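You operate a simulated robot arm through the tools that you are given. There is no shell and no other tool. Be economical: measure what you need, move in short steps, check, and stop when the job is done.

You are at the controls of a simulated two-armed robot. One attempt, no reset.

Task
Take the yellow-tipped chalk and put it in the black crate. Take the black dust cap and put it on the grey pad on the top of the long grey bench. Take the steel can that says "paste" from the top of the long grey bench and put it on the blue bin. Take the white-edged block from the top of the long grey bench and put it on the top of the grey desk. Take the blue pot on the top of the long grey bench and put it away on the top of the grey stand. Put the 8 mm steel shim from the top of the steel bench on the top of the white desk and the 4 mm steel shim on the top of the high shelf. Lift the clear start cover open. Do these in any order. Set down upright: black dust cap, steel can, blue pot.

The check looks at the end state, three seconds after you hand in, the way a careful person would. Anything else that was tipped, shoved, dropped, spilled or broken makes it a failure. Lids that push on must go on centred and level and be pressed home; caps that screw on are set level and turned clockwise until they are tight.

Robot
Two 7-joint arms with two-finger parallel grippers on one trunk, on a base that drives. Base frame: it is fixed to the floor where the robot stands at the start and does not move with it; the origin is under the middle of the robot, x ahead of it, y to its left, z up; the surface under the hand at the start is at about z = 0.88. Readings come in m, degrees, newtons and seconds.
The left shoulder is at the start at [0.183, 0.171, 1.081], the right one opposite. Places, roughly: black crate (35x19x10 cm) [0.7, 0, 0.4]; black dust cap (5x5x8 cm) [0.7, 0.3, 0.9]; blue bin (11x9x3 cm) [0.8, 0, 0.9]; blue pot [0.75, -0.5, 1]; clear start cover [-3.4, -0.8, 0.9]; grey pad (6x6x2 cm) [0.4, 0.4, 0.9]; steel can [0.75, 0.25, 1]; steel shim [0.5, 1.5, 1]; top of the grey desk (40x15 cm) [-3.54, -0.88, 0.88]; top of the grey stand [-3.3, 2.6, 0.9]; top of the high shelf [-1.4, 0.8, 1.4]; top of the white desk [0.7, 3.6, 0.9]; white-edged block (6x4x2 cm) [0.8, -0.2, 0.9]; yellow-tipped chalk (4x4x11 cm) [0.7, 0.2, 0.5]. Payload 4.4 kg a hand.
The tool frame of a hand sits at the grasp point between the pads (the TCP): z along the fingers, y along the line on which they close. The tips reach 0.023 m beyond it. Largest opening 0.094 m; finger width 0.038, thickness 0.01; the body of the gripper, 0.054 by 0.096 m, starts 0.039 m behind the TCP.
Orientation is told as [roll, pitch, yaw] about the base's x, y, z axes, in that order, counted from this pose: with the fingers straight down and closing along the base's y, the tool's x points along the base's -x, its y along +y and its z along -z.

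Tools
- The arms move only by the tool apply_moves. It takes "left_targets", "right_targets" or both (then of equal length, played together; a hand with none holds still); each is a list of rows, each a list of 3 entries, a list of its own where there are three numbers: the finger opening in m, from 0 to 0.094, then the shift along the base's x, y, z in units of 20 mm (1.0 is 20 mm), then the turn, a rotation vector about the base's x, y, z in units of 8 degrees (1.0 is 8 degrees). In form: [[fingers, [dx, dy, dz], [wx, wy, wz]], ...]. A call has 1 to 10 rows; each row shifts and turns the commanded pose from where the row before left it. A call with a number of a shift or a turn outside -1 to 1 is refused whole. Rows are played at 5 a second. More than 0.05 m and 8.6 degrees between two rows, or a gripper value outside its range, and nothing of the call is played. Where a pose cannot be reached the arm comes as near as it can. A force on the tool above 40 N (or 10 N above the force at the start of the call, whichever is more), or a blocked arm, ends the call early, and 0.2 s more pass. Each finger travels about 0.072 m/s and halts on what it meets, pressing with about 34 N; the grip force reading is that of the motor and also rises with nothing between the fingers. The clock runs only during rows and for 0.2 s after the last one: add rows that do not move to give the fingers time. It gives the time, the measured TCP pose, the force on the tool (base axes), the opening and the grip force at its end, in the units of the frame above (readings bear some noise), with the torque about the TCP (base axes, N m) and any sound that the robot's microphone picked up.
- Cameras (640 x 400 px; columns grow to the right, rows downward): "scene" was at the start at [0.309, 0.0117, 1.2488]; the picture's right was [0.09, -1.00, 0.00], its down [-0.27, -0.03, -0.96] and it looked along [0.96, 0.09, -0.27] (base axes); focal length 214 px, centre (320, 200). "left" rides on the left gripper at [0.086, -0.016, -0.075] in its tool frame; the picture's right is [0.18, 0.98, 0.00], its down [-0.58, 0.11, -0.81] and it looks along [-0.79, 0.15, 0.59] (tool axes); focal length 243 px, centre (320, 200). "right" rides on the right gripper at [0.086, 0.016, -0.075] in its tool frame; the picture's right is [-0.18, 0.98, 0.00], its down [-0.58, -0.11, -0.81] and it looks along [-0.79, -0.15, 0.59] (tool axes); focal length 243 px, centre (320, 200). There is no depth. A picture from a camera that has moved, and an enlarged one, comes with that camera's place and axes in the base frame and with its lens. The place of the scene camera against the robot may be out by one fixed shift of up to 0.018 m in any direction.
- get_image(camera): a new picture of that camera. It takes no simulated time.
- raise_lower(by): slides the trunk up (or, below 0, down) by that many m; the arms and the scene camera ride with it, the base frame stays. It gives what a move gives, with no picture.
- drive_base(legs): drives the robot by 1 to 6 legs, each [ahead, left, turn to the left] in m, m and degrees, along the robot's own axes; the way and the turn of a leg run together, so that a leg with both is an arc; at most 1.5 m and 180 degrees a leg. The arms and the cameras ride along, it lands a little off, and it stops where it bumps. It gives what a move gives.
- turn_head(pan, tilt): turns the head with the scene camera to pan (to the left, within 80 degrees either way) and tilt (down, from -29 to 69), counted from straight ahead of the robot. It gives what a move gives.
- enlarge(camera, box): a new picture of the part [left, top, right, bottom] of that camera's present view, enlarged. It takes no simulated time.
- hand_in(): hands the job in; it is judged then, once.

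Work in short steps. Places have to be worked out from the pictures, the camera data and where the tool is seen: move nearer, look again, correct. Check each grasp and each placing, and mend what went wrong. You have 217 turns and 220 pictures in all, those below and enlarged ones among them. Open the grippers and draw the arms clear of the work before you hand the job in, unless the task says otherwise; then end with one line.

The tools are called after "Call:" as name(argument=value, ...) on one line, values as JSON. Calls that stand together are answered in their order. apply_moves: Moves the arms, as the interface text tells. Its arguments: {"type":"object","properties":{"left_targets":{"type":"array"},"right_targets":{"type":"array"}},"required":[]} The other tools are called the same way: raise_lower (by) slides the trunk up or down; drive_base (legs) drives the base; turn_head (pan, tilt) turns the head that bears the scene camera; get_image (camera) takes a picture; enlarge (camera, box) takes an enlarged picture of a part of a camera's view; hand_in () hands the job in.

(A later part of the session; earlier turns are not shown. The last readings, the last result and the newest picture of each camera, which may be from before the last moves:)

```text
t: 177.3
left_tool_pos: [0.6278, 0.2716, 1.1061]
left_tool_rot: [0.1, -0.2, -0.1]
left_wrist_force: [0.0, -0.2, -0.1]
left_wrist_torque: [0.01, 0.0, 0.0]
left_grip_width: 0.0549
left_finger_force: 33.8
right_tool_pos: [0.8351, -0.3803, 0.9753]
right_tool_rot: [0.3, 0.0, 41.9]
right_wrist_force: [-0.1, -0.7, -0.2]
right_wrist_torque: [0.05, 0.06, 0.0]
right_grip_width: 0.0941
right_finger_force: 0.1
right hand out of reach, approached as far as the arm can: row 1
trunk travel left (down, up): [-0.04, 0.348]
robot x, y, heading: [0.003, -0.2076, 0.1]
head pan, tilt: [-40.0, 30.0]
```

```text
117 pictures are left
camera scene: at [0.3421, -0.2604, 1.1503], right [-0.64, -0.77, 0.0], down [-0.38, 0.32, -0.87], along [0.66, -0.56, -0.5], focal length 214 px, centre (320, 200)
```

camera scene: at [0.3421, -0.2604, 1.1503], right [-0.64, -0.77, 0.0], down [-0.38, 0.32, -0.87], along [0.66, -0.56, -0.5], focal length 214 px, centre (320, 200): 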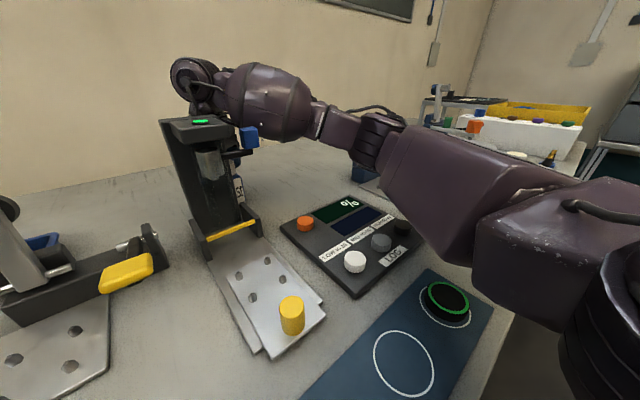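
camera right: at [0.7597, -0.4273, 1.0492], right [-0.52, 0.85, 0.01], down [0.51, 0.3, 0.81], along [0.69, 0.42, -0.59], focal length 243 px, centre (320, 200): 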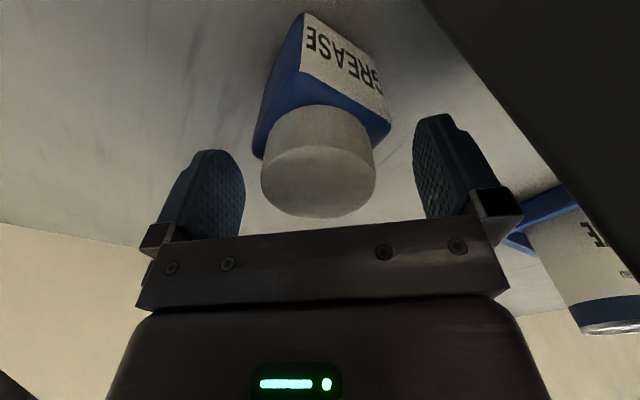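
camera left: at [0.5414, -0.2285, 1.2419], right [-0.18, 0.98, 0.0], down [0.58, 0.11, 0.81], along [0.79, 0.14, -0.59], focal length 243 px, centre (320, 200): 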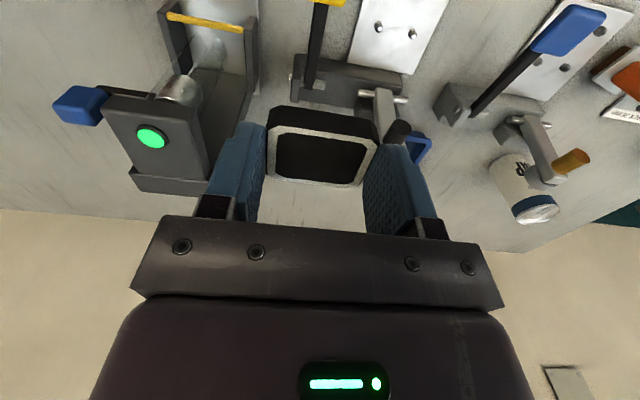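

Lid is centred between the fingers. I lower 9 mm more and close on the lid.

Call:
apply_moves(right_targets=[[0.094, [0, 0, -0.25], [0, 0, 0]], [0.094, [0, 0, -0.2], [0, 0, 0]], [0.075, [0, 0, 0], [0, 0, 0]], [0.06, [0, 0, 0], [0, 0, 0]], [0.04, [0, 0, 0], [0, 0, 0]], [0.0, [0, 0, 0], [0, 0, 0]], [0.0, [0, 0, 0], [0, 0, 0]]])

Call:
get_image(camera="right")

```text
t: 178.9
left_tool_pos: [0.6277, 0.2708, 1.1064]
left_tool_rot: [0.0, 0.0, -0.1]
left_wrist_force: [0.2, -0.4, -0.2]
left_wrist_torque: [-0.03, 0.02, -0.02]
left_grip_width: 0.0549
left_finger_force: 33.9
right_tool_pos: [0.834, -0.3807, 0.9661]
right_tool_rot: [0.3, 0.1, 42.0]
right_wrist_force: [-0.6, -0.5, 0.2]
right_wrist_torque: [-0.07, -0.02, -0.02]
right_grip_width: 0.0811
right_finger_force: 34.1
trunk travel left (down, up): [-0.04, 0.348]
robot x, y, heading: [0.0062, -0.2019, -0.1]
head pan, tilt: [-40.0, 30.0]
```

```text
116 pictures are left
camera right: at [0.7601, -0.4273, 1.0404], right [-0.52, 0.85, 0.01], down [0.51, 0.3, 0.8], along [0.69, 0.42, -0.59], focal length 243 px, centre (320, 200)
```

right: 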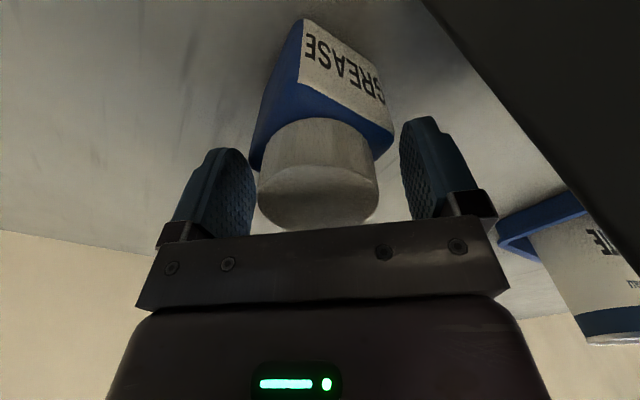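

The tips caught the body's corners (0.081). I open, raise 12 mm, and close on the lid only.

Call:
apply_moves(right_targets=[[0.094, [0, 0, 0], [0, 0, 0]], [0.094, [0, 0, 0], [0, 0, 0]], [0.094, [0, 0, 0.3], [0, 0, 0]], [0.094, [0, 0, 0.3], [0, 0, 0]], [0.07, [0, 0, 0], [0, 0, 0]], [0.055, [0, 0, 0], [0, 0, 0]], [0.03, [0, 0, 0], [0, 0, 0]], [0.0, [0, 0, 0], [0, 0, 0]], [0.0, [0, 0, 0], [0, 0, 0]]])

Call:
get_image(camera="right")

```text
t: 180.9
left_tool_pos: [0.6274, 0.2729, 1.1058]
left_tool_rot: [0.1, -0.2, -0.1]
left_wrist_force: [-0.3, 0.1, -0.2]
left_wrist_torque: [0.01, -0.01, 0.0]
left_grip_width: 0.0548
left_finger_force: 33.8
right_tool_pos: [0.8328, -0.38, 0.979]
right_tool_rot: [0.3, 0.0, 41.9]
right_wrist_force: [-1.7, 0.6, 3.0]
right_wrist_torque: [-0.06, -0.07, -0.01]
right_grip_width: 0.0486
right_finger_force: 34.3
trunk travel left (down, up): [-0.04, 0.348]
robot x, y, heading: [0.0034, -0.2036, -0.1]
head pan, tilt: [-40.0, 30.0]
```

```text
115 pictures are left
camera right: at [0.759, -0.427, 1.0529], right [-0.52, 0.85, 0.01], down [0.51, 0.3, 0.81], along [0.69, 0.42, -0.59], focal length 243 px, centre (320, 200)
```

right: 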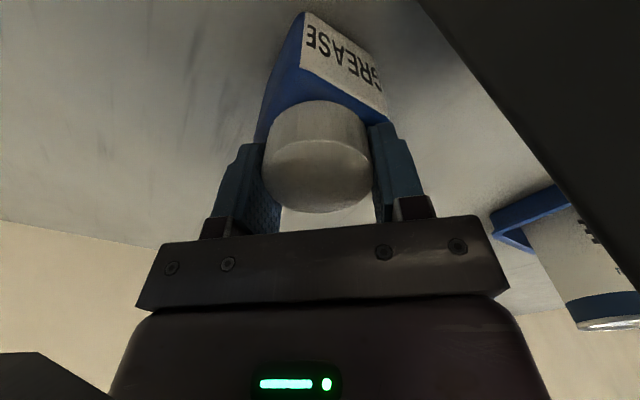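

Lid gripped at 0.049. I lift slowly and check that the pot comes along.

Call:
apply_moves(right_targets=[[0.0, [0, 0, 0.15], [0, 0, 0]], [0.0, [0, 0, 0.25], [0, 0, 0]], [0.0, [0, 0, 0.35], [0, 0, 0]], [0.0, [0, 0, 0.4], [0, 0, 0]], [0.0, [0, 0, 0.4], [0, 0, 0]], [0.0, [0, 0, 0], [0, 0, 0]]])

Call:
get_image(camera="right")

```text
t: 182.3
left_tool_pos: [0.6289, 0.2712, 1.106]
left_tool_rot: [0.1, 0.0, -0.1]
left_wrist_force: [-0.2, 0.4, -0.4]
left_wrist_torque: [-0.01, -0.02, 0.0]
left_grip_width: 0.0547
left_finger_force: 34.6
right_tool_pos: [0.8345, -0.3796, 1.0088]
right_tool_rot: [0.4, 0.2, 41.9]
right_wrist_force: [-0.6, 0.6, -3.3]
right_wrist_torque: [0.02, -0.02, -0.02]
right_grip_width: 0.0481
right_finger_force: 33.5
trunk travel left (down, up): [-0.04, 0.348]
robot x, y, heading: [0.0019, -0.2017, 0.3]
head pan, tilt: [-40.0, 30.0]
```

```text
114 pictures are left
camera right: at [0.7604, -0.427, 1.0835], right [-0.52, 0.85, 0.01], down [0.51, 0.3, 0.8], along [0.69, 0.42, -0.59], focal length 243 px, centre (320, 200)
```

right: 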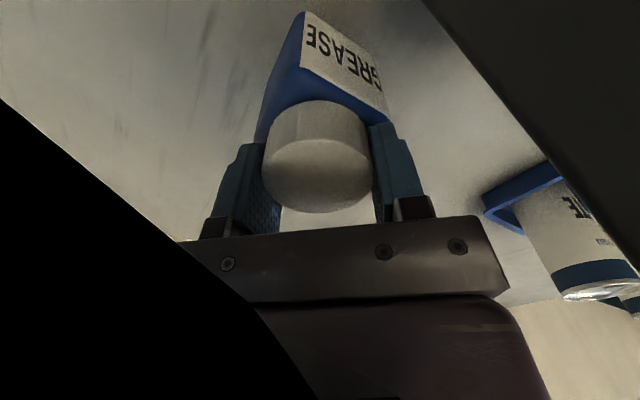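

The pot is held (≈3.3 N). I lift further, shift right away from the press, then draw back.

Call:
apply_moves(right_targets=[[0.0, [0, -0.1, 0.5], [0, 0, 0]], [0.0, [0, -0.3, 0.7], [0, 0, 0]], [0.0, [0, -0.5, 0.7], [0, 0, 0]], [0.0, [-0.1, -0.7, 0.8], [0, 0, 0]], [0.0, [-0.2, -0.8, 0.8], [0, 0, 0]], [0.0, [-0.4, -0.8, 0.8], [0, 0, 0]], [0.0, [-0.6, -0.8, 0.8], [0, 0, 0]], [0.0, [-0.8, -0.6, 0.8], [0, 0, 0]], [0.0, [-0.8, -0.4, 0.8], [0, 0, 0]], [0.0, [-0.8, -0.2, 0.8], [0, 0, 0]]])

Call:
apply_moves(right_targets=[[0.0, [-0.8, 0, 0.5], [0, 0, 0]], [0.0, [-0.8, 0, 0.3], [0, 0, 0]], [0.0, [-0.8, 0, 0], [0, 0, 0]], [0.0, [-0.8, 0, 0], [0, 0, -0.6]], [0.0, [-0.8, 0, 0], [0, 0, -0.6]], [0.0, [-0.8, 0, 0], [0, 0, -0.6]], [0.0, [-0.8, 0, 0], [0, 0, -0.6]], [0.0, [-0.8, 0, 0], [0, 0, -0.6]], [0.0, [-0.8, 0, 0], [0, 0, -0.6]], [0.0, [-0.8, 0, 0], [0, 0, -0.6]]])

Call:
get_image(camera="right")

Call:
get_image(camera="scene")

```text
t: 184.5
left_tool_pos: [0.6277, 0.2714, 1.1068]
left_tool_rot: [0.1, -0.1, -0.1]
left_wrist_force: [-0.2, 0.3, 0.1]
left_wrist_torque: [0.01, 0.01, 0.0]
left_grip_width: 0.0548
left_finger_force: 33.8
right_tool_pos: [0.7734, -0.4222, 1.084]
right_tool_rot: [0.2, 0.0, 42.0]
right_wrist_force: [-0.5, -0.1, -4.0]
right_wrist_torque: [0.02, 0.01, 0.02]
right_grip_width: 0.0485
right_finger_force: 34.4
right hand out of reach, approached as far as the arm can: row 2, 3, 4, 5, 6
trunk travel left (down, up): [-0.04, 0.348]
robot x, y, heading: [0.0062, -0.2076, 0.4]
head pan, tilt: [-40.0, 30.0]
```

```text
t: 185.4
left_tool_pos: [0.6304, 0.2718, 1.1043]
left_tool_rot: [0.0, 0.1, -0.2]
left_wrist_force: [-0.7, 0.6, 0.2]
left_wrist_torque: [0.01, -0.01, 0.04]
left_grip_width: 0.0546
left_finger_force: 33.7
right_tool_pos: [0.7338, -0.4241, 1.0961]
right_tool_rot: [0.1, -0.6, 40.7]
right_wrist_force: [18.4, 0.3, -7.5]
right_wrist_torque: [-0.02, -0.57, -0.26]
right_grip_width: 0.0482
right_finger_force: 33.8
trunk travel left (down, up): [-0.04, 0.348]
robot x, y, heading: [0.003, -0.2038, 0.1]
head pan, tilt: [-40.0, 30.0]
stopped in row 4 (right hand): the force on the tool passed its limit at 52 N (the readings are from after the stop); the commanded pose is now the measured one
```

```text
113 pictures are left
camera right: at [0.6588, -0.4699, 1.1693], right [-0.5, 0.86, 0.0], down [0.51, 0.29, 0.81], along [0.7, 0.41, -0.59], focal length 243 px, centre (320, 200)
```

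right: 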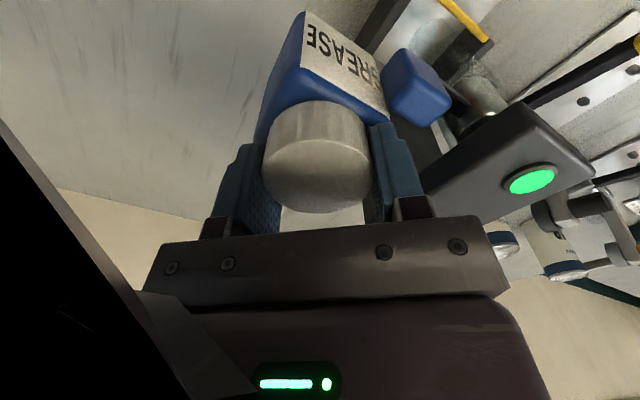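

```text
112 pictures are left
camera scene: at [0.3449, -0.26, 1.1491], right [-0.64, -0.77, 0.0], down [-0.39, 0.32, -0.87], along [0.66, -0.55, -0.5], focal length 214 px, centre (320, 200)
```

scene: 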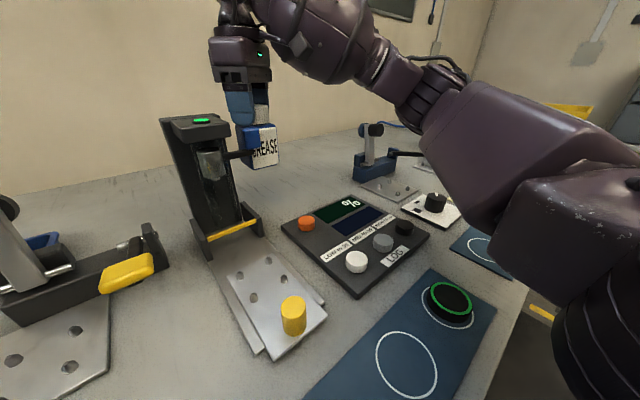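

The pot touched the press lever because the sideways motion was cut by reach. I back off forward slightly, then go right and up.

Call:
apply_moves(right_targets=[[0.0, [0.4, -0.1, 0], [0, 0, 0]], [0.0, [0.2, -0.6, 0], [0, 0, 0]], [0.0, [0, -0.8, 0], [0, 0, 0]], [0.0, [0, -0.8, 0], [0, 0, 0]], [0.0, [0, -0.8, 0.2], [0, 0, 0]], [0.0, [0, -0.8, 0.3], [0, 0, 0]], [0.0, [0, -0.5, 0.5], [0, 0, 0]], [0.0, [0, 0, 0], [0, 0, 0]]])

Call:
get_image(camera="scene")

Call:
get_image(camera="right")

```text
t: 187.2
left_tool_pos: [0.6281, 0.2718, 1.1064]
left_tool_rot: [0.1, 0.0, -0.2]
left_wrist_force: [-0.3, 0.3, -1.0]
left_wrist_torque: [0.01, 0.02, 0.03]
left_grip_width: 0.0548
left_finger_force: 33.6
right_tool_pos: [0.7368, -0.5024, 1.1157]
right_tool_rot: [0.1, -0.6, 40.7]
right_wrist_force: [1.0, -0.5, -3.3]
right_wrist_torque: [0.04, 0.01, -0.01]
right_grip_width: 0.0482
right_finger_force: 34.2
right hand out of reach, approached as far as the arm can: row 6, 7
trunk travel left (down, up): [-0.04, 0.348]
robot x, y, heading: [0.0012, -0.2043, 0.2]
head pan, tilt: [-40.0, 30.0]
```

```text
111 pictures are left
camera scene: at [0.343, -0.2601, 1.1499], right [-0.64, -0.77, 0.0], down [-0.38, 0.32, -0.87], along [0.66, -0.55, -0.5], focal length 214 px, centre (320, 200)
```

scene: 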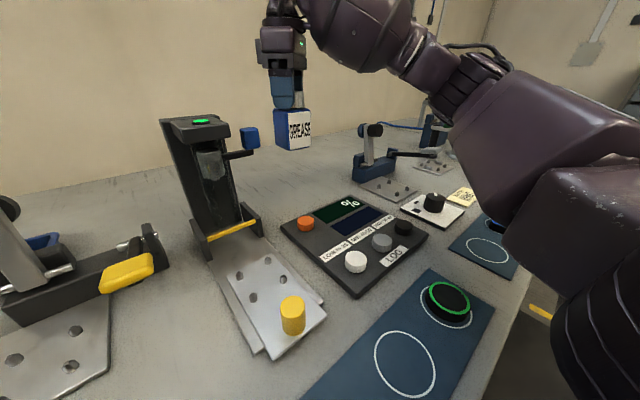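

```text
110 pictures are left
camera right: at [0.6591, -0.5488, 1.1891], right [-0.5, 0.87, 0.0], down [0.51, 0.29, 0.81], along [0.7, 0.41, -0.58], focal length 243 px, centre (320, 200)
```

right: 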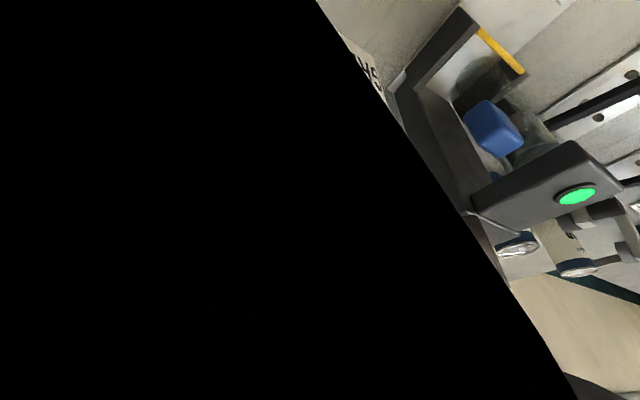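

The lever is where it was; the pot is clear. I draw it back and raise.

Call:
apply_moves(right_targets=[[0.0, [-0.8, -0.2, 0.2], [0, 0, 0]], [0.0, [-0.8, -0.2, 0.4], [0, 0, 0]], [0.0, [-0.8, -0.2, 0.5], [0, 0, 0]], [0.0, [-0.8, 0, 0.5], [0, 0, -0.4]], [0.0, [-0.8, 0, 0.5], [0, 0, -0.6]], [0.0, [-0.8, 0, 0.5], [0, 0, -0.6]], [0.0, [-0.8, 0, 0.5], [0, 0, -0.6]], [0.0, [-0.8, 0, 0], [0, 0, -0.6]], [0.0, [-0.8, 0, 0], [0, 0, -0.6]], [0.0, [-0.8, 0, 0], [0, 0, -0.6]]])

Call:
apply_moves(left_targets=[[0.0, [-0.8, 0, 0.5], [0, 0, 0]], [0.0, [-0.8, 0, 0.5], [0, 0, 0]], [0.0, [-0.8, 0, 0.5], [0, 0, 0]], [0.0, [-0.8, 0, 0.5], [0, 0, 0]], [0.0, [-0.8, 0, 0.5], [0, 0, 0]], [0.0, [-0.8, 0, 0.5], [0, 0, 0]], [0.0, [-0.8, 0, 0], [0, 0, 0]], [0.0, [-0.8, 0, 0], [0, 0, 0]]], right_targets=[[0.0, [-0.4, 0.2, 0], [0, 0, -0.5]], [0.0, [0, 0.2, 0.3], [0, 0, 0]], [0.0, [0, 0.2, 0.3], [0, 0, 0]], [0.0, [0, 0.2, 0.3], [0, 0, 0]], [0.0, [0, 0, 0], [0, 0, 0]], [0.0, [0, 0, 0], [0, 0, 0]], [0.0, [0, 0, 0], [0, 0, 0]], [0.0, [0, 0, 0], [0, 0, 0]]])

Call:
turn_head(pan=0, tilt=30)

Call:
get_image(camera="scene")

Call:
get_image(camera="right")

```text
t: 189.4
left_tool_pos: [0.6277, 0.2718, 1.106]
left_tool_rot: [-0.1, -0.1, -0.2]
left_wrist_force: [0.4, -0.1, -0.1]
left_wrist_torque: [-0.02, 0.01, 0.01]
left_grip_width: 0.0546
left_finger_force: 33.7
right_tool_pos: [0.5758, -0.5138, 1.1762]
right_tool_rot: [0.1, -0.7, 8.9]
right_wrist_force: [-0.1, -0.3, -2.9]
right_wrist_torque: [0.01, -0.03, -0.01]
right_grip_width: 0.0483
right_finger_force: 34.1
trunk travel left (down, up): [-0.04, 0.348]
robot x, y, heading: [0.002, -0.2057, 0.1]
head pan, tilt: [-40.0, 30.0]
```

```text
t: 191.2
left_tool_pos: [0.5117, 0.2711, 1.1529]
left_tool_rot: [0.1, -0.1, -0.1]
left_wrist_force: [-0.3, -1.0, -0.2]
left_wrist_torque: [0.01, 0.0, 0.02]
left_grip_width: 0.0548
left_finger_force: 34.2
left hand out of reach, approached as far as the arm can: row 1, 2
right_tool_pos: [0.57, -0.4935, 1.1864]
right_tool_rot: [0.1, -0.7, 4.9]
right_wrist_force: [0.7, 0.2, -3.7]
right_wrist_torque: [-0.02, -0.05, 0.02]
right_grip_width: 0.0486
right_finger_force: 33.8
right hand out of reach, approached as far as the arm can: row 2, 4
trunk travel left (down, up): [-0.04, 0.348]
robot x, y, heading: [0.0032, -0.2016, 0.2]
head pan, tilt: [-40.0, 30.0]
```

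```text
t: 192.2
left_tool_pos: [0.513, 0.2715, 1.1539]
left_tool_rot: [0.0, 0.1, -0.1]
left_wrist_force: [0.0, 0.6, -0.3]
left_wrist_torque: [0.01, -0.03, 0.0]
left_grip_width: 0.0548
left_finger_force: 34.2
right_tool_pos: [0.5696, -0.4934, 1.186]
right_tool_rot: [0.2, -0.6, 4.9]
right_wrist_force: [-0.9, 0.5, -3.4]
right_wrist_torque: [0.01, -0.04, -0.02]
right_grip_width: 0.0483
right_finger_force: 34.3
trunk travel left (down, up): [-0.04, 0.348]
robot x, y, heading: [0.0021, -0.208, 0.1]
head pan, tilt: [0.0, 30.0]
```

```text
109 pictures are left
camera scene: at [0.3637, -0.202, 1.1501], right [0.0, -1.0, 0.0], down [-0.5, 0.0, -0.87], along [0.87, 0.0, -0.5], focal length 214 px, centre (320, 200)
```

scene: 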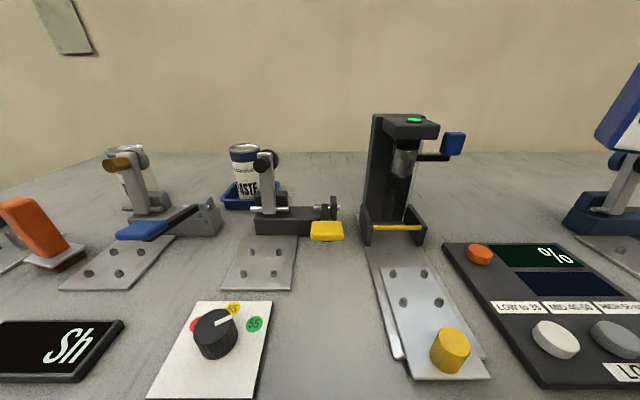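

```text
108 pictures are left
camera right: at [0.4815, -0.4866, 1.2596], right [0.1, 1.0, 0.01], down [0.58, -0.06, 0.81], along [0.81, -0.08, -0.58], focal length 243 px, centre (320, 200)
```

right: 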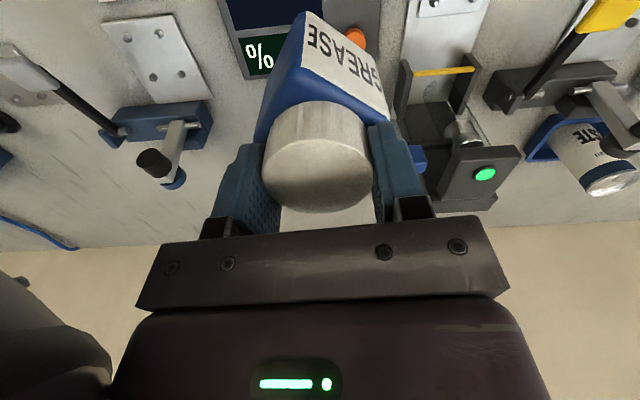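

Both are held. I back away from the bench, raise the trunk back, and look around.

Call:
drive_base(legs=[[-0.6, 0, 0]])

Call:
raise_lower(by=0.06)

Call:
turn_head(pan=0, tilt=30)

Call:
get_image(camera="scene")

Call:
turn_head(pan=80, tilt=15)

Call:
get_image(camera="scene")

Call:
turn_head(pan=-80, tilt=15)

Call:
get_image(camera="scene")

```text
t: 195.6
left_tool_pos: [-0.0769, 0.2702, 1.1528]
left_tool_rot: [0.0, 0.0, -0.2]
left_wrist_force: [0.8, 0.0, -0.7]
left_wrist_torque: [-0.02, -0.02, 0.02]
left_grip_width: 0.0548
left_finger_force: 34.0
right_tool_pos: [-0.0219, -0.4959, 1.186]
right_tool_rot: [0.2, -0.6, 4.7]
right_wrist_force: [-0.6, -0.1, -3.0]
right_wrist_torque: [0.03, 0.01, 0.03]
right_grip_width: 0.0482
right_finger_force: 33.9
trunk travel left (down, up): [-0.04, 0.348]
robot x, y, heading: [-0.5883, -0.2087, 0.1]
head pan, tilt: [0.0, 30.0]
```

```text
t: 196.6
left_tool_pos: [-0.0737, 0.2676, 1.211]
left_tool_rot: [0.0, 0.3, -0.2]
left_wrist_force: [0.8, 0.4, -0.2]
left_wrist_torque: [-0.01, 0.03, 0.0]
left_grip_width: 0.0547
left_finger_force: 34.3
right_tool_pos: [-0.0198, -0.4949, 1.2427]
right_tool_rot: [0.1, -0.3, 4.8]
right_wrist_force: [0.4, -0.7, -3.4]
right_wrist_torque: [-0.01, 0.01, 0.02]
right_grip_width: 0.0483
right_finger_force: 34.1
trunk travel left (down, up): [-0.1, 0.288]
robot x, y, heading: [-0.5871, -0.2069, -0.0]
head pan, tilt: [0.0, 30.0]
```

```text
t: 197.2
left_tool_pos: [-0.0761, 0.2697, 1.2123]
left_tool_rot: [0.0, 0.0, -0.3]
left_wrist_force: [0.3, 0.2, -1.5]
left_wrist_torque: [0.01, 0.05, -0.01]
left_grip_width: 0.0548
left_finger_force: 34.2
right_tool_pos: [-0.021, -0.4954, 1.2455]
right_tool_rot: [0.2, -0.6, 4.8]
right_wrist_force: [-0.3, 0.8, -3.8]
right_wrist_torque: [0.03, -0.02, 0.0]
right_grip_width: 0.0482
right_finger_force: 34.3
trunk travel left (down, up): [-0.1, 0.288]
robot x, y, heading: [-0.5876, -0.2069, 0.0]
head pan, tilt: [0.0, 30.0]
```

```text
107 pictures are left
camera scene: at [-0.2799, -0.2037, 1.2256], right [0.0, -1.0, 0.0], down [-0.5, 0.0, -0.87], along [0.87, 0.0, -0.5], focal length 214 px, centre (320, 200)
```

scene: 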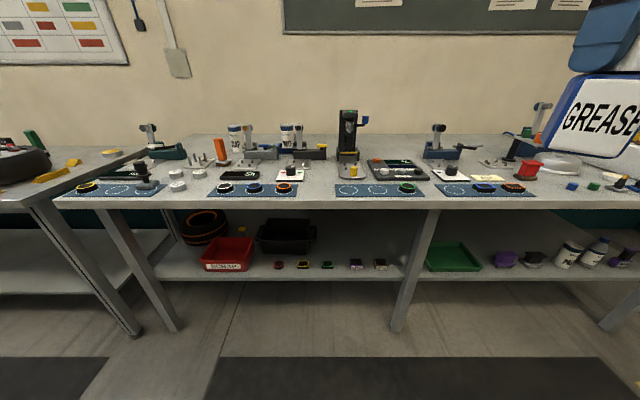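

```text
t: 198.7
left_tool_pos: [-0.0766, 0.2694, 1.2133]
left_tool_rot: [0.1, -0.1, -0.2]
left_wrist_force: [-0.3, 0.8, -1.2]
left_wrist_torque: [-0.03, -0.03, 0.01]
left_grip_width: 0.055
left_finger_force: 33.8
right_tool_pos: [-0.0226, -0.4952, 1.2457]
right_tool_rot: [0.2, -0.7, 4.8]
right_wrist_force: [0.1, 0.2, -3.2]
right_wrist_torque: [-0.02, -0.04, 0.01]
right_grip_width: 0.0484
right_finger_force: 33.9
trunk travel left (down, up): [-0.1, 0.288]
robot x, y, heading: [-0.5869, -0.2064, 0.1]
head pan, tilt: [80.0, 15.0]
```

```text
106 pictures are left
camera scene: at [-0.3544, -0.1118, 1.25], right [0.98, -0.17, 0.0], down [-0.05, -0.25, -0.97], along [0.17, 0.95, -0.26], focal length 214 px, centre (320, 200)
```

scene: 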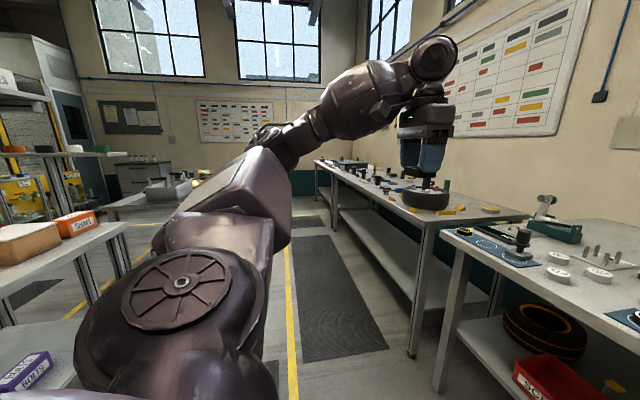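

```text
t: 201.2
left_tool_pos: [-0.0761, 0.2687, 1.2129]
left_tool_rot: [0.1, 0.0, -0.2]
left_wrist_force: [-0.6, 0.4, 0.1]
left_wrist_torque: [0.0, 0.0, -0.01]
left_grip_width: 0.0549
left_finger_force: 33.7
right_tool_pos: [-0.0219, -0.4945, 1.2458]
right_tool_rot: [0.1, -0.7, 4.8]
right_wrist_force: [0.2, -1.5, -3.4]
right_wrist_torque: [0.02, 0.02, 0.03]
right_grip_width: 0.0484
right_finger_force: 34.5
trunk travel left (down, up): [-0.1, 0.288]
robot x, y, heading: [-0.587, -0.2049, -0.2]
head pan, tilt: [-80.0, 15.0]
```

```text
105 pictures are left
camera scene: at [-0.3543, -0.2957, 1.25], right [-0.98, -0.17, 0.0], down [-0.05, 0.25, -0.97], along [0.17, -0.95, -0.26], focal length 214 px, centre (320, 200)
```

scene: 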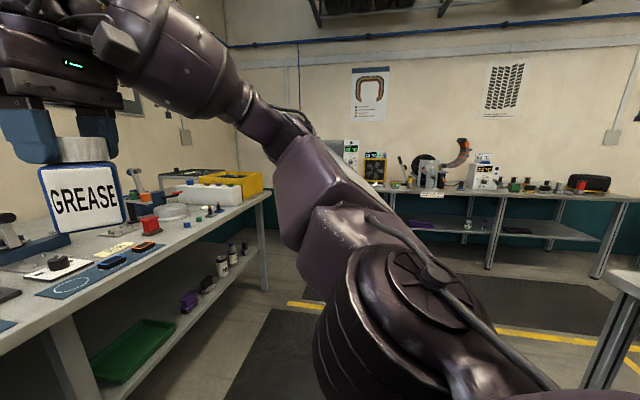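

Space to the right is free; the rack is behind on the left. I turn right (clockwise) by 120° and look.

Call:
drive_base(legs=[[0, -0.3, -120]])

Call:
turn_head(pan=-30, tilt=15)

Call:
get_image(camera="scene")

Call:
turn_head(pan=-80, tilt=15)

Call:
get_image(camera="scene")

```text
t: 206.2
left_tool_pos: [-0.5717, -0.9999, 1.2134]
left_tool_rot: [-0.1, -0.1, -115.5]
left_wrist_force: [-0.4, -0.6, 0.3]
left_wrist_torque: [0.05, 0.05, 0.0]
left_grip_width: 0.0546
left_finger_force: 34.2
right_tool_pos: [-1.2865, -0.7244, 1.2457]
right_tool_rot: [0.2, -0.6, -110.5]
right_wrist_force: [-0.2, 0.4, -2.5]
right_wrist_torque: [0.01, 0.04, -0.03]
right_grip_width: 0.0484
right_finger_force: 34.1
trunk travel left (down, up): [-0.1, 0.288]
robot x, y, heading: [-0.7858, -0.3341, -115.1]
head pan, tilt: [-80.0, 15.0]
stopped in leg 1: the robot was blocked; the commanded pose is now the measured one
```

```text
t: 207.3
left_tool_pos: [-0.5713, -1.0001, 1.214]
left_tool_rot: [0.1, 0.0, -115.5]
left_wrist_force: [0.2, -0.1, -0.6]
left_wrist_torque: [0.01, -0.05, -0.01]
left_grip_width: 0.0549
left_finger_force: 33.9
right_tool_pos: [-1.289, -0.7235, 1.246]
right_tool_rot: [0.1, -0.6, -110.6]
right_wrist_force: [0.2, 0.3, -3.1]
right_wrist_torque: [0.03, 0.01, 0.02]
right_grip_width: 0.0484
right_finger_force: 33.9
trunk travel left (down, up): [-0.1, 0.288]
robot x, y, heading: [-0.7862, -0.3377, -115.0]
head pan, tilt: [-30.0, 15.0]
```

```text
104 pictures are left
camera scene: at [-0.9732, -0.594, 1.25], right [-0.57, 0.82, 0.0], down [0.21, 0.15, -0.97], along [-0.79, -0.55, -0.26], focal length 214 px, centre (320, 200)
```

scene: 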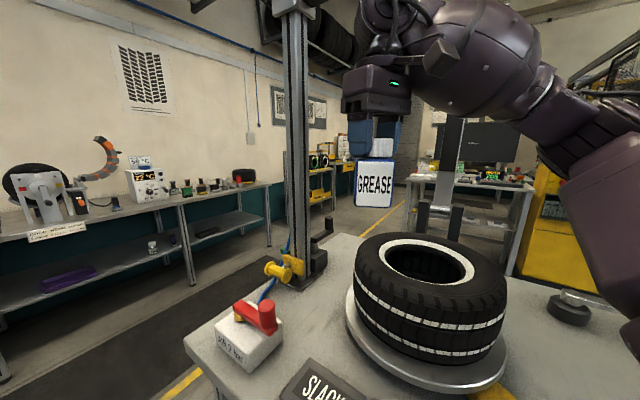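

```text
t: 208.5
left_tool_pos: [-0.5729, -1.0006, 1.2134]
left_tool_rot: [0.0, 0.0, -115.5]
left_wrist_force: [0.6, -0.4, -0.5]
left_wrist_torque: [0.01, -0.02, 0.0]
left_grip_width: 0.055
left_finger_force: 34.5
right_tool_pos: [-1.2877, -0.7241, 1.2472]
right_tool_rot: [0.1, -0.6, -110.4]
right_wrist_force: [0.2, -0.2, -3.7]
right_wrist_torque: [-0.03, -0.02, -0.01]
right_grip_width: 0.0483
right_finger_force: 33.8
trunk travel left (down, up): [-0.1, 0.288]
robot x, y, heading: [-0.784, -0.3367, -114.9]
head pan, tilt: [-80.0, 15.0]
```

```text
103 pictures are left
camera scene: at [-0.9868, -0.5164, 1.25], right [0.26, 0.97, 0.0], down [0.25, -0.07, -0.97], along [-0.93, 0.25, -0.26], focal length 214 px, centre (320, 200)
```

scene: 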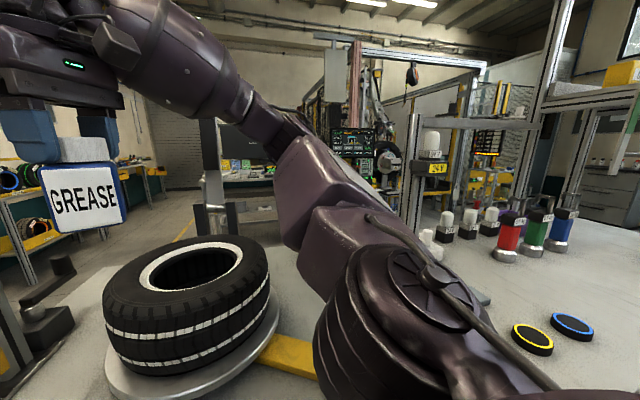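

The base bumped the middle table (its edge at x≈−1.09). I move off it, turn to face −y, drive past the table end, and turn toward −x.

Call:
drive_base(legs=[[-0.085, 0.18, 0], [0, 0, 25], [1.2, 0, 0], [0, 0, -90]])

Call:
turn_head(pan=-10, tilt=20)

Call:
get_image(camera="scene")

```text
t: 221.4
left_tool_pos: [-1.0829, -1.9991, 1.213]
left_tool_rot: [0.0, 0.0, -179.5]
left_wrist_force: [0.3, -0.5, 0.0]
left_wrist_torque: [-0.02, -0.03, -0.01]
left_grip_width: 0.0549
left_finger_force: 34.3
right_tool_pos: [-1.1469, -1.2335, 1.2455]
right_tool_rot: [0.2, -0.5, -174.7]
right_wrist_force: [0.3, 0.6, -3.0]
right_wrist_torque: [0.01, 0.03, -0.04]
right_grip_width: 0.0483
right_finger_force: 34.0
trunk travel left (down, up): [-0.1, 0.288]
robot x, y, heading: [-0.5806, -1.5166, -179.1]
head pan, tilt: [-80.0, 15.0]
```

```text
t: 222.8
left_tool_pos: [-1.0829, -1.999, 1.2136]
left_tool_rot: [0.0, -0.1, -179.6]
left_wrist_force: [-0.4, 0.4, -0.3]
left_wrist_torque: [0.04, -0.01, -0.01]
left_grip_width: 0.0548
left_finger_force: 33.8
right_tool_pos: [-1.1471, -1.2335, 1.2464]
right_tool_rot: [0.2, -0.6, -174.6]
right_wrist_force: [0.2, 1.3, -2.5]
right_wrist_torque: [0.02, -0.01, 0.0]
right_grip_width: 0.0486
right_finger_force: 33.7
trunk travel left (down, up): [-0.1, 0.288]
robot x, y, heading: [-0.5752, -1.519, -179.2]
head pan, tilt: [-10.0, 20.0]
```

```text
102 pictures are left
camera scene: at [-0.9132, -1.502, 1.2418], right [0.16, 0.99, 0.0], down [0.34, -0.06, -0.94], along [-0.93, 0.15, -0.34], focal length 214 px, centre (320, 200)
```

scene: 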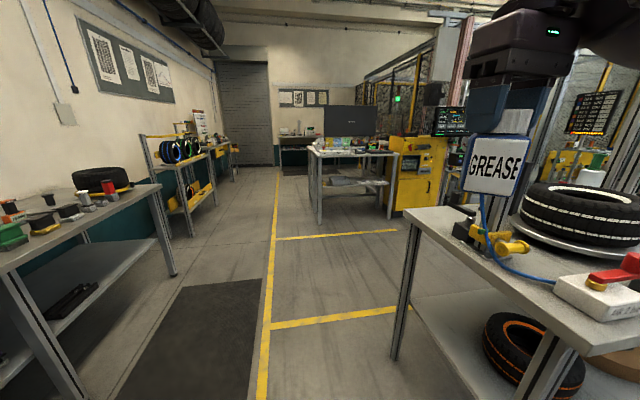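

The grey desk with the monitor is ahead. I drive toward it along the aisle.

Call:
drive_base(legs=[[1.5, 0, 0], [0.15, -0.35, 0]])

Call:
turn_head(pan=-10, tilt=25)

Call:
get_image(camera="scene")

```text
t: 233.4
left_tool_pos: [-2.7132, -1.6664, 1.2133]
left_tool_rot: [0.0, 0.0, -179.6]
left_wrist_force: [-0.3, -1.4, -0.2]
left_wrist_torque: [-0.01, 0.02, 0.02]
left_grip_width: 0.0547
left_finger_force: 33.7
right_tool_pos: [-2.7747, -0.901, 1.2462]
right_tool_rot: [0.2, -0.6, -174.5]
right_wrist_force: [-0.4, 0.8, -3.0]
right_wrist_torque: [-0.02, 0.05, -0.01]
right_grip_width: 0.0483
right_finger_force: 34.8
trunk travel left (down, up): [-0.1, 0.288]
robot x, y, heading: [-2.2084, -1.1823, -179.3]
head pan, tilt: [-10.0, 20.0]
```

```text
t: 234.0
left_tool_pos: [-2.7112, -1.6648, 1.2151]
left_tool_rot: [0.0, 0.0, -179.6]
left_wrist_force: [-0.6, -0.1, -0.3]
left_wrist_torque: [0.04, -0.01, 0.0]
left_grip_width: 0.0548
left_finger_force: 34.3
right_tool_pos: [-2.776, -0.902, 1.2453]
right_tool_rot: [0.2, -0.5, -174.7]
right_wrist_force: [0.6, -0.8, -3.2]
right_wrist_torque: [0.02, -0.01, -0.03]
right_grip_width: 0.0485
right_finger_force: 33.9
trunk travel left (down, up): [-0.1, 0.288]
robot x, y, heading: [-2.2062, -1.1848, -179.5]
head pan, tilt: [-10.0, 25.0]
```

```text
101 pictures are left
camera scene: at [-2.5415, -1.1699, 1.2338], right [0.16, 0.99, 0.0], down [0.42, -0.07, -0.91], along [-0.89, 0.15, -0.42], focal length 214 px, centre (320, 200)
```

scene: 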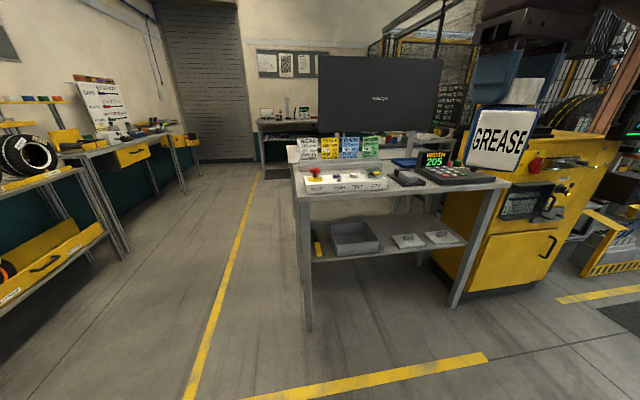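

Desk front edge is at x≈−3.33. I drive up so that the desk spot lies in the left hand's reach.

Call:
drive_base(legs=[[0, -0.55, -0.5], [0.6, 0, 0]])

Call:
turn_head(pan=15, tilt=35)

Call:
get_image(camera="scene")

Call:
get_image(camera="left")

```text
t: 242.3
left_tool_pos: [-3.3256, -1.1152, 1.2147]
left_tool_rot: [0.0, 0.0, 179.5]
left_wrist_force: [-0.5, -0.3, -0.1]
left_wrist_torque: [0.0, -0.02, -0.03]
left_grip_width: 0.0547
left_finger_force: 33.7
right_tool_pos: [-3.3768, -0.3519, 1.2456]
right_tool_rot: [0.2, -0.6, -175.4]
right_wrist_force: [0.7, -0.7, -2.5]
right_wrist_torque: [-0.02, -0.01, 0.0]
right_grip_width: 0.0485
right_finger_force: 34.3
trunk travel left (down, up): [-0.1, 0.288]
robot x, y, heading: [-2.8118, -0.6436, 179.8]
head pan, tilt: [-10.0, 25.0]
```

```text
t: 243.2
left_tool_pos: [-3.3252, -1.1165, 1.213]
left_tool_rot: [0.0, 0.1, 179.5]
left_wrist_force: [-1.0, 0.8, 0.1]
left_wrist_torque: [0.01, -0.01, 0.01]
left_grip_width: 0.055
left_finger_force: 34.2
right_tool_pos: [-3.3771, -0.351, 1.2462]
right_tool_rot: [0.3, -0.6, -175.5]
right_wrist_force: [-0.6, 0.4, -3.4]
right_wrist_torque: [-0.01, 0.01, 0.02]
right_grip_width: 0.0484
right_finger_force: 34.2
trunk travel left (down, up): [-0.1, 0.288]
robot x, y, heading: [-2.8087, -0.6442, 179.4]
head pan, tilt: [15.0, 35.0]
```

```text
100 pictures are left
camera scene: at [-3.1409, -0.662, 1.218], right [-0.25, 0.97, 0.0], down [0.55, 0.15, -0.82], along [-0.79, -0.21, -0.57], focal length 214 px, centre (320, 200)
```

scene: 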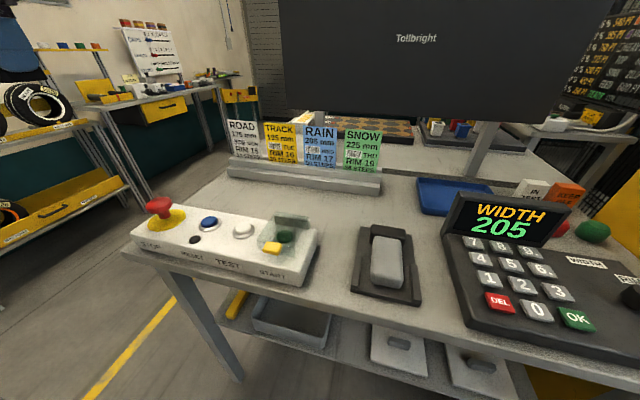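

```text
99 pictures are left
camera left: at [-3.239, -1.1023, 1.2893], right [0.18, -0.98, 0.0], down [-0.58, -0.1, 0.81], along [-0.79, -0.14, -0.59], focal length 243 px, centre (320, 200)
```

left: 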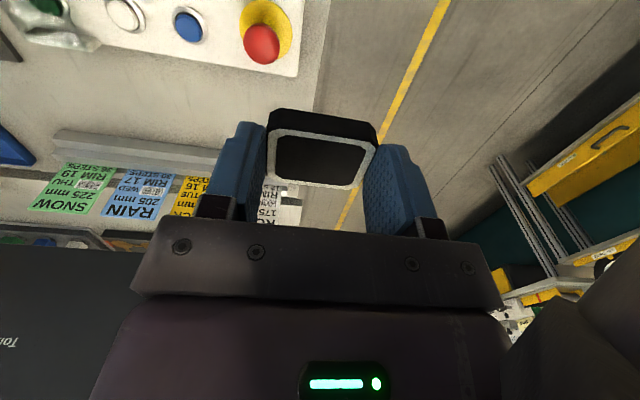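

The free strip between the button panel and the card stand is around x −3.55. The clear cover sits over the green START button with a yellow tab. I bring the block over the strip.

Call:
apply_moves(left_targets=[[0.0, [-0.6, 0.6, 0], [0, 0, 0]], [0.0, [-0.9, 0.9, 0], [0, 0, 0]], [0.0, [-0.9, 0.9, 0], [0, 0, 0]], [0.0, [-0.9, 0.9, 0], [0, 0, -0.0]], [0.0, [-0.9, 0.9, -0.2], [0, 0, 0]], [0.0, [-0.9, 0.9, -0.4], [0, 0, 0]], [0.0, [-0.9, 0.9, -0.4], [0, 0, 0]], [0.0, [-0.9, 0.9, -0.5], [0, 0, 0]], [0.0, [-0.9, 0.9, -0.5], [0, 0, 0]], [0.0, [-0.9, 0.9, -0.5], [0, 0, 0]]])

Call:
apply_moves(left_targets=[[0.0, [-0.9, 0.9, -0.8], [0, 0, 0]], [0.0, [-0.9, 0.9, -0.8], [0, 0, 0]], [0.0, [-0.4, 0.4, -0.8], [0, 0, 0]], [0.0, [0, 0, -0.8], [0, 0, 0]], [0.0, [0, 0, -0.8], [0, 0, 0]], [0.0, [0, 0, 0], [0, 0, 0]]])

Call:
get_image(camera="left")

Call:
get_image(camera="scene")

```text
t: 245.4
left_tool_pos: [-3.4748, -0.949, 1.1569]
left_tool_rot: [0.0, 0.0, 179.5]
left_wrist_force: [-0.8, 0.6, -1.2]
left_wrist_torque: [0.01, -0.04, 0.03]
left_grip_width: 0.0547
left_finger_force: 33.9
left hand out of reach, approached as far as the arm can: row 2, 3
right_tool_pos: [-3.3768, -0.3506, 1.2448]
right_tool_rot: [0.3, -0.6, -175.5]
right_wrist_force: [0.0, -0.6, -3.5]
right_wrist_torque: [-0.03, -0.01, -0.01]
right_grip_width: 0.0483
right_finger_force: 34.6
trunk travel left (down, up): [-0.1, 0.288]
robot x, y, heading: [-2.8152, -0.6428, 179.5]
head pan, tilt: [15.0, 35.0]
```

```text
t: 246.8
left_tool_pos: [-3.5198, -0.9072, 1.0757]
left_tool_rot: [0.0, -0.1, 179.6]
left_wrist_force: [0.1, -0.3, 0.1]
left_wrist_torque: [0.0, 0.01, -0.01]
left_grip_width: 0.0546
left_finger_force: 33.9
right_tool_pos: [-3.3762, -0.3522, 1.2467]
right_tool_rot: [0.2, -0.6, -175.5]
right_wrist_force: [-0.1, -0.1, -2.7]
right_wrist_torque: [-0.01, 0.02, -0.04]
right_grip_width: 0.0485
right_finger_force: 33.6
trunk travel left (down, up): [-0.1, 0.288]
robot x, y, heading: [-2.8149, -0.6419, 179.7]
head pan, tilt: [15.0, 35.0]
```

```text
98 pictures are left
camera left: at [-3.433, -0.8939, 1.1527], right [0.18, -0.98, 0.0], down [-0.58, -0.1, 0.81], along [-0.79, -0.14, -0.59], focal length 243 px, centre (320, 200)
```

left: 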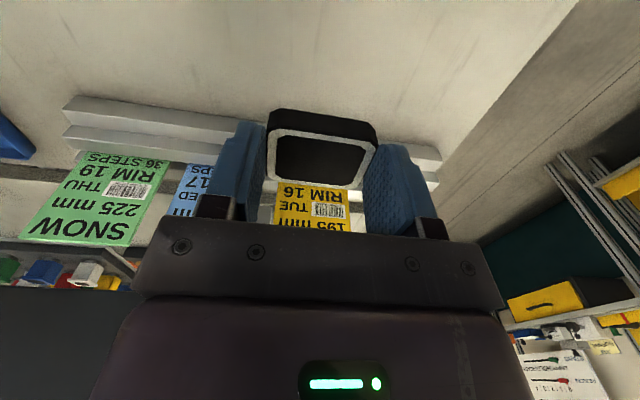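

```text
97 pictures are left
camera scene: at [-3.1406, -0.6621, 1.2181], right [-0.26, 0.97, 0.0], down [0.55, 0.15, -0.82], along [-0.79, -0.21, -0.57], focal length 214 px, centre (320, 200)
```

scene: 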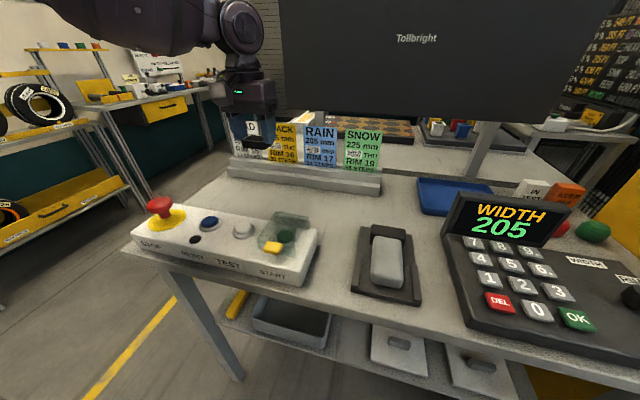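

Over the strip. I shift 2.5 cm forward and lower to just above the desk.

Call:
apply_moves(left_targets=[[0.0, [-0.5, 0, -0.6], [0, 0, 0]], [0.0, [-0.5, 0, -0.8], [0, 0, 0]], [0.0, [-0.2, 0, -0.8], [0, 0, 0]], [0.0, [0, 0, -0.9], [0, 0, 0]], [0.0, [0, 0, -0.9], [0, 0, 0]], [0.0, [0, 0, -0.9], [0, 0, 0]], [0.0, [0, 0, -0.9], [0, 0, 0]], [0.0, [0, 0, -0.9], [0, 0, 0]], [0.0, [0, 0, -0.6], [0, 0, 0]], [0.0, [0, 0, 0], [0, 0, 0]]])

Call:
apply_moves(left_targets=[[0.0, [0, 0, -0.1], [0, 0, 0]], [0.0, [0, 0, -0.1], [0, 0, 0]], [0.0, [0, 0, 0], [0, 0, 0]]])

Call:
get_image(camera="left")

```text
t: 249.0
left_tool_pos: [-3.5436, -0.9061, 0.9317]
left_tool_rot: [0.0, -0.1, 179.5]
left_wrist_force: [0.5, -0.2, -0.5]
left_wrist_torque: [-0.05, 0.0, 0.01]
left_grip_width: 0.0549
left_finger_force: 34.5
right_tool_pos: [-3.3772, -0.3519, 1.2467]
right_tool_rot: [0.2, -0.5, -175.5]
right_wrist_force: [-0.7, 0.5, -2.7]
right_wrist_torque: [0.01, -0.01, 0.02]
right_grip_width: 0.0486
right_finger_force: 34.0
trunk travel left (down, up): [-0.1, 0.288]
robot x, y, heading: [-2.8135, -0.6425, 179.6]
head pan, tilt: [15.0, 35.0]
```

```text
t: 249.8
left_tool_pos: [-3.5452, -0.9058, 0.9271]
left_tool_rot: [0.0, 0.0, 179.6]
left_wrist_force: [0.2, -0.2, -0.2]
left_wrist_torque: [0.0, -0.02, 0.02]
left_grip_width: 0.0549
left_finger_force: 34.5
right_tool_pos: [-3.3762, -0.3508, 1.2456]
right_tool_rot: [0.2, -0.6, -175.5]
right_wrist_force: [-0.5, 0.1, -2.6]
right_wrist_torque: [0.0, 0.02, -0.01]
right_grip_width: 0.0485
right_finger_force: 33.8
trunk travel left (down, up): [-0.1, 0.288]
robot x, y, heading: [-2.8129, -0.6407, 180.1]
head pan, tilt: [15.0, 35.0]
```

```text
96 pictures are left
camera left: at [-3.4577, -0.8921, 1.0033], right [0.18, -0.98, 0.0], down [-0.58, -0.1, 0.81], along [-0.79, -0.14, -0.59], focal length 243 px, centre (320, 200)
```

left: 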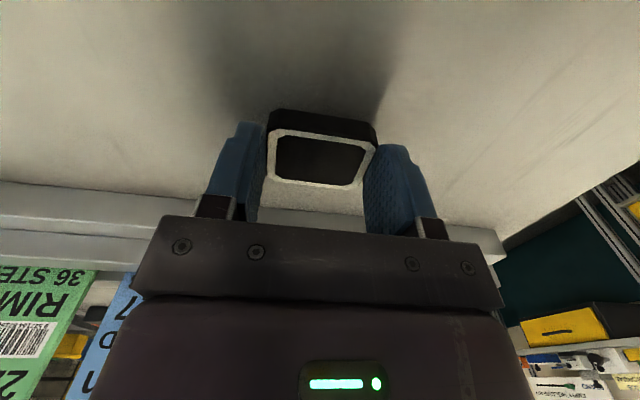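

About 1.4 cm above the desk. I lower until contact.

Call:
apply_moves(left_targets=[[0.0, [0, 0, -0.2], [0, 0, 0]], [0.0, [0, 0, -0.2], [0, 0, 0]], [0.0, [0, 0, -0.1], [0, 0, 0]], [0.0, [0, 0, 0], [0, 0, 0]]])

Call:
apply_moves(left_targets=[[0.0, [0, 0, -0.1], [0, 0, 0]], [0.0, [0, 0, -0.05], [0, 0, 0]], [0.0, [0, 0, 0], [0, 0, 0]]])

```text
t: 250.8
left_tool_pos: [-3.544, -0.9068, 0.9171]
left_tool_rot: [0.0, 0.0, 179.5]
left_wrist_force: [0.2, 0.3, -0.4]
left_wrist_torque: [0.01, 0.05, 0.01]
left_grip_width: 0.0548
left_finger_force: 34.0
right_tool_pos: [-3.3775, -0.3519, 1.2452]
right_tool_rot: [0.1, -0.6, -175.5]
right_wrist_force: [-0.4, 0.1, -3.5]
right_wrist_torque: [0.01, 0.0, -0.01]
right_grip_width: 0.0484
right_finger_force: 34.2
trunk travel left (down, up): [-0.1, 0.288]
robot x, y, heading: [-2.8118, -0.6452, 179.7]
head pan, tilt: [15.0, 35.0]
```

```text
t: 251.6
left_tool_pos: [-3.5438, -0.9058, 0.9147]
left_tool_rot: [-0.1, 0.0, 179.5]
left_wrist_force: [-0.6, 0.6, -0.1]
left_wrist_torque: [0.0, -0.03, 0.01]
left_grip_width: 0.0547
left_finger_force: 34.0
right_tool_pos: [-3.3757, -0.3523, 1.2469]
right_tool_rot: [0.2, -0.6, -175.5]
right_wrist_force: [0.2, -0.5, -3.0]
right_wrist_torque: [0.01, 0.0, 0.02]
right_grip_width: 0.0482
right_finger_force: 34.5
trunk travel left (down, up): [-0.1, 0.288]
robot x, y, heading: [-2.8119, -0.6465, 179.7]
head pan, tilt: [15.0, 35.0]
```

Call:
apply_moves(left_targets=[[0.0, [0, 0, -0.07], [0, 0, 0]], [0.0, [0, 0, -0.07], [0, 0, 0]], [0.0, [0, 0, 0], [0, 0, 0]]])

Call:
enlarge(camera="scene", box=[180, 100, 320, 200])

```text
t: 252.4
left_tool_pos: [-3.5429, -0.9066, 0.9137]
left_tool_rot: [0.0, -0.2, 179.5]
left_wrist_force: [-0.3, -0.7, 6.8]
left_wrist_torque: [-0.17, 0.01, -0.03]
left_grip_width: 0.0548
left_finger_force: 33.7
right_tool_pos: [-3.3762, -0.3526, 1.2471]
right_tool_rot: [0.2, -0.7, -175.5]
right_wrist_force: [-0.2, 0.0, -4.2]
right_wrist_torque: [0.04, 0.02, 0.03]
right_grip_width: 0.0485
right_finger_force: 34.4
trunk travel left (down, up): [-0.1, 0.288]
robot x, y, heading: [-2.8133, -0.6404, 179.6]
head pan, tilt: [15.0, 35.0]
```

```text
4.00 times, centred on (250, 150) of scene
camera zoom: at [-3.1402, -0.662, 1.2184], right [-0.26, 0.97, 0.0], down [0.55, 0.15, -0.82], along [-0.79, -0.21, -0.57], focal length 858 px, centre (600, 400)
```

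zoom: 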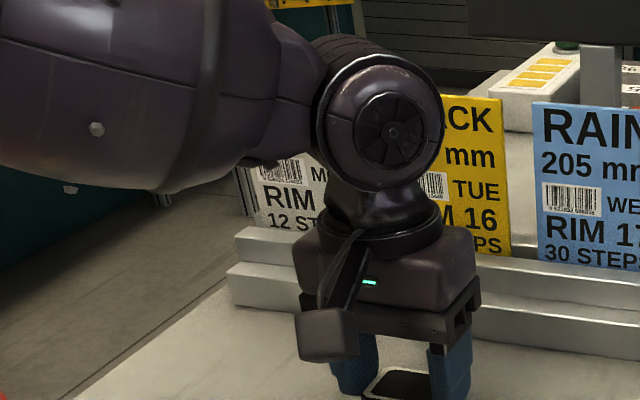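

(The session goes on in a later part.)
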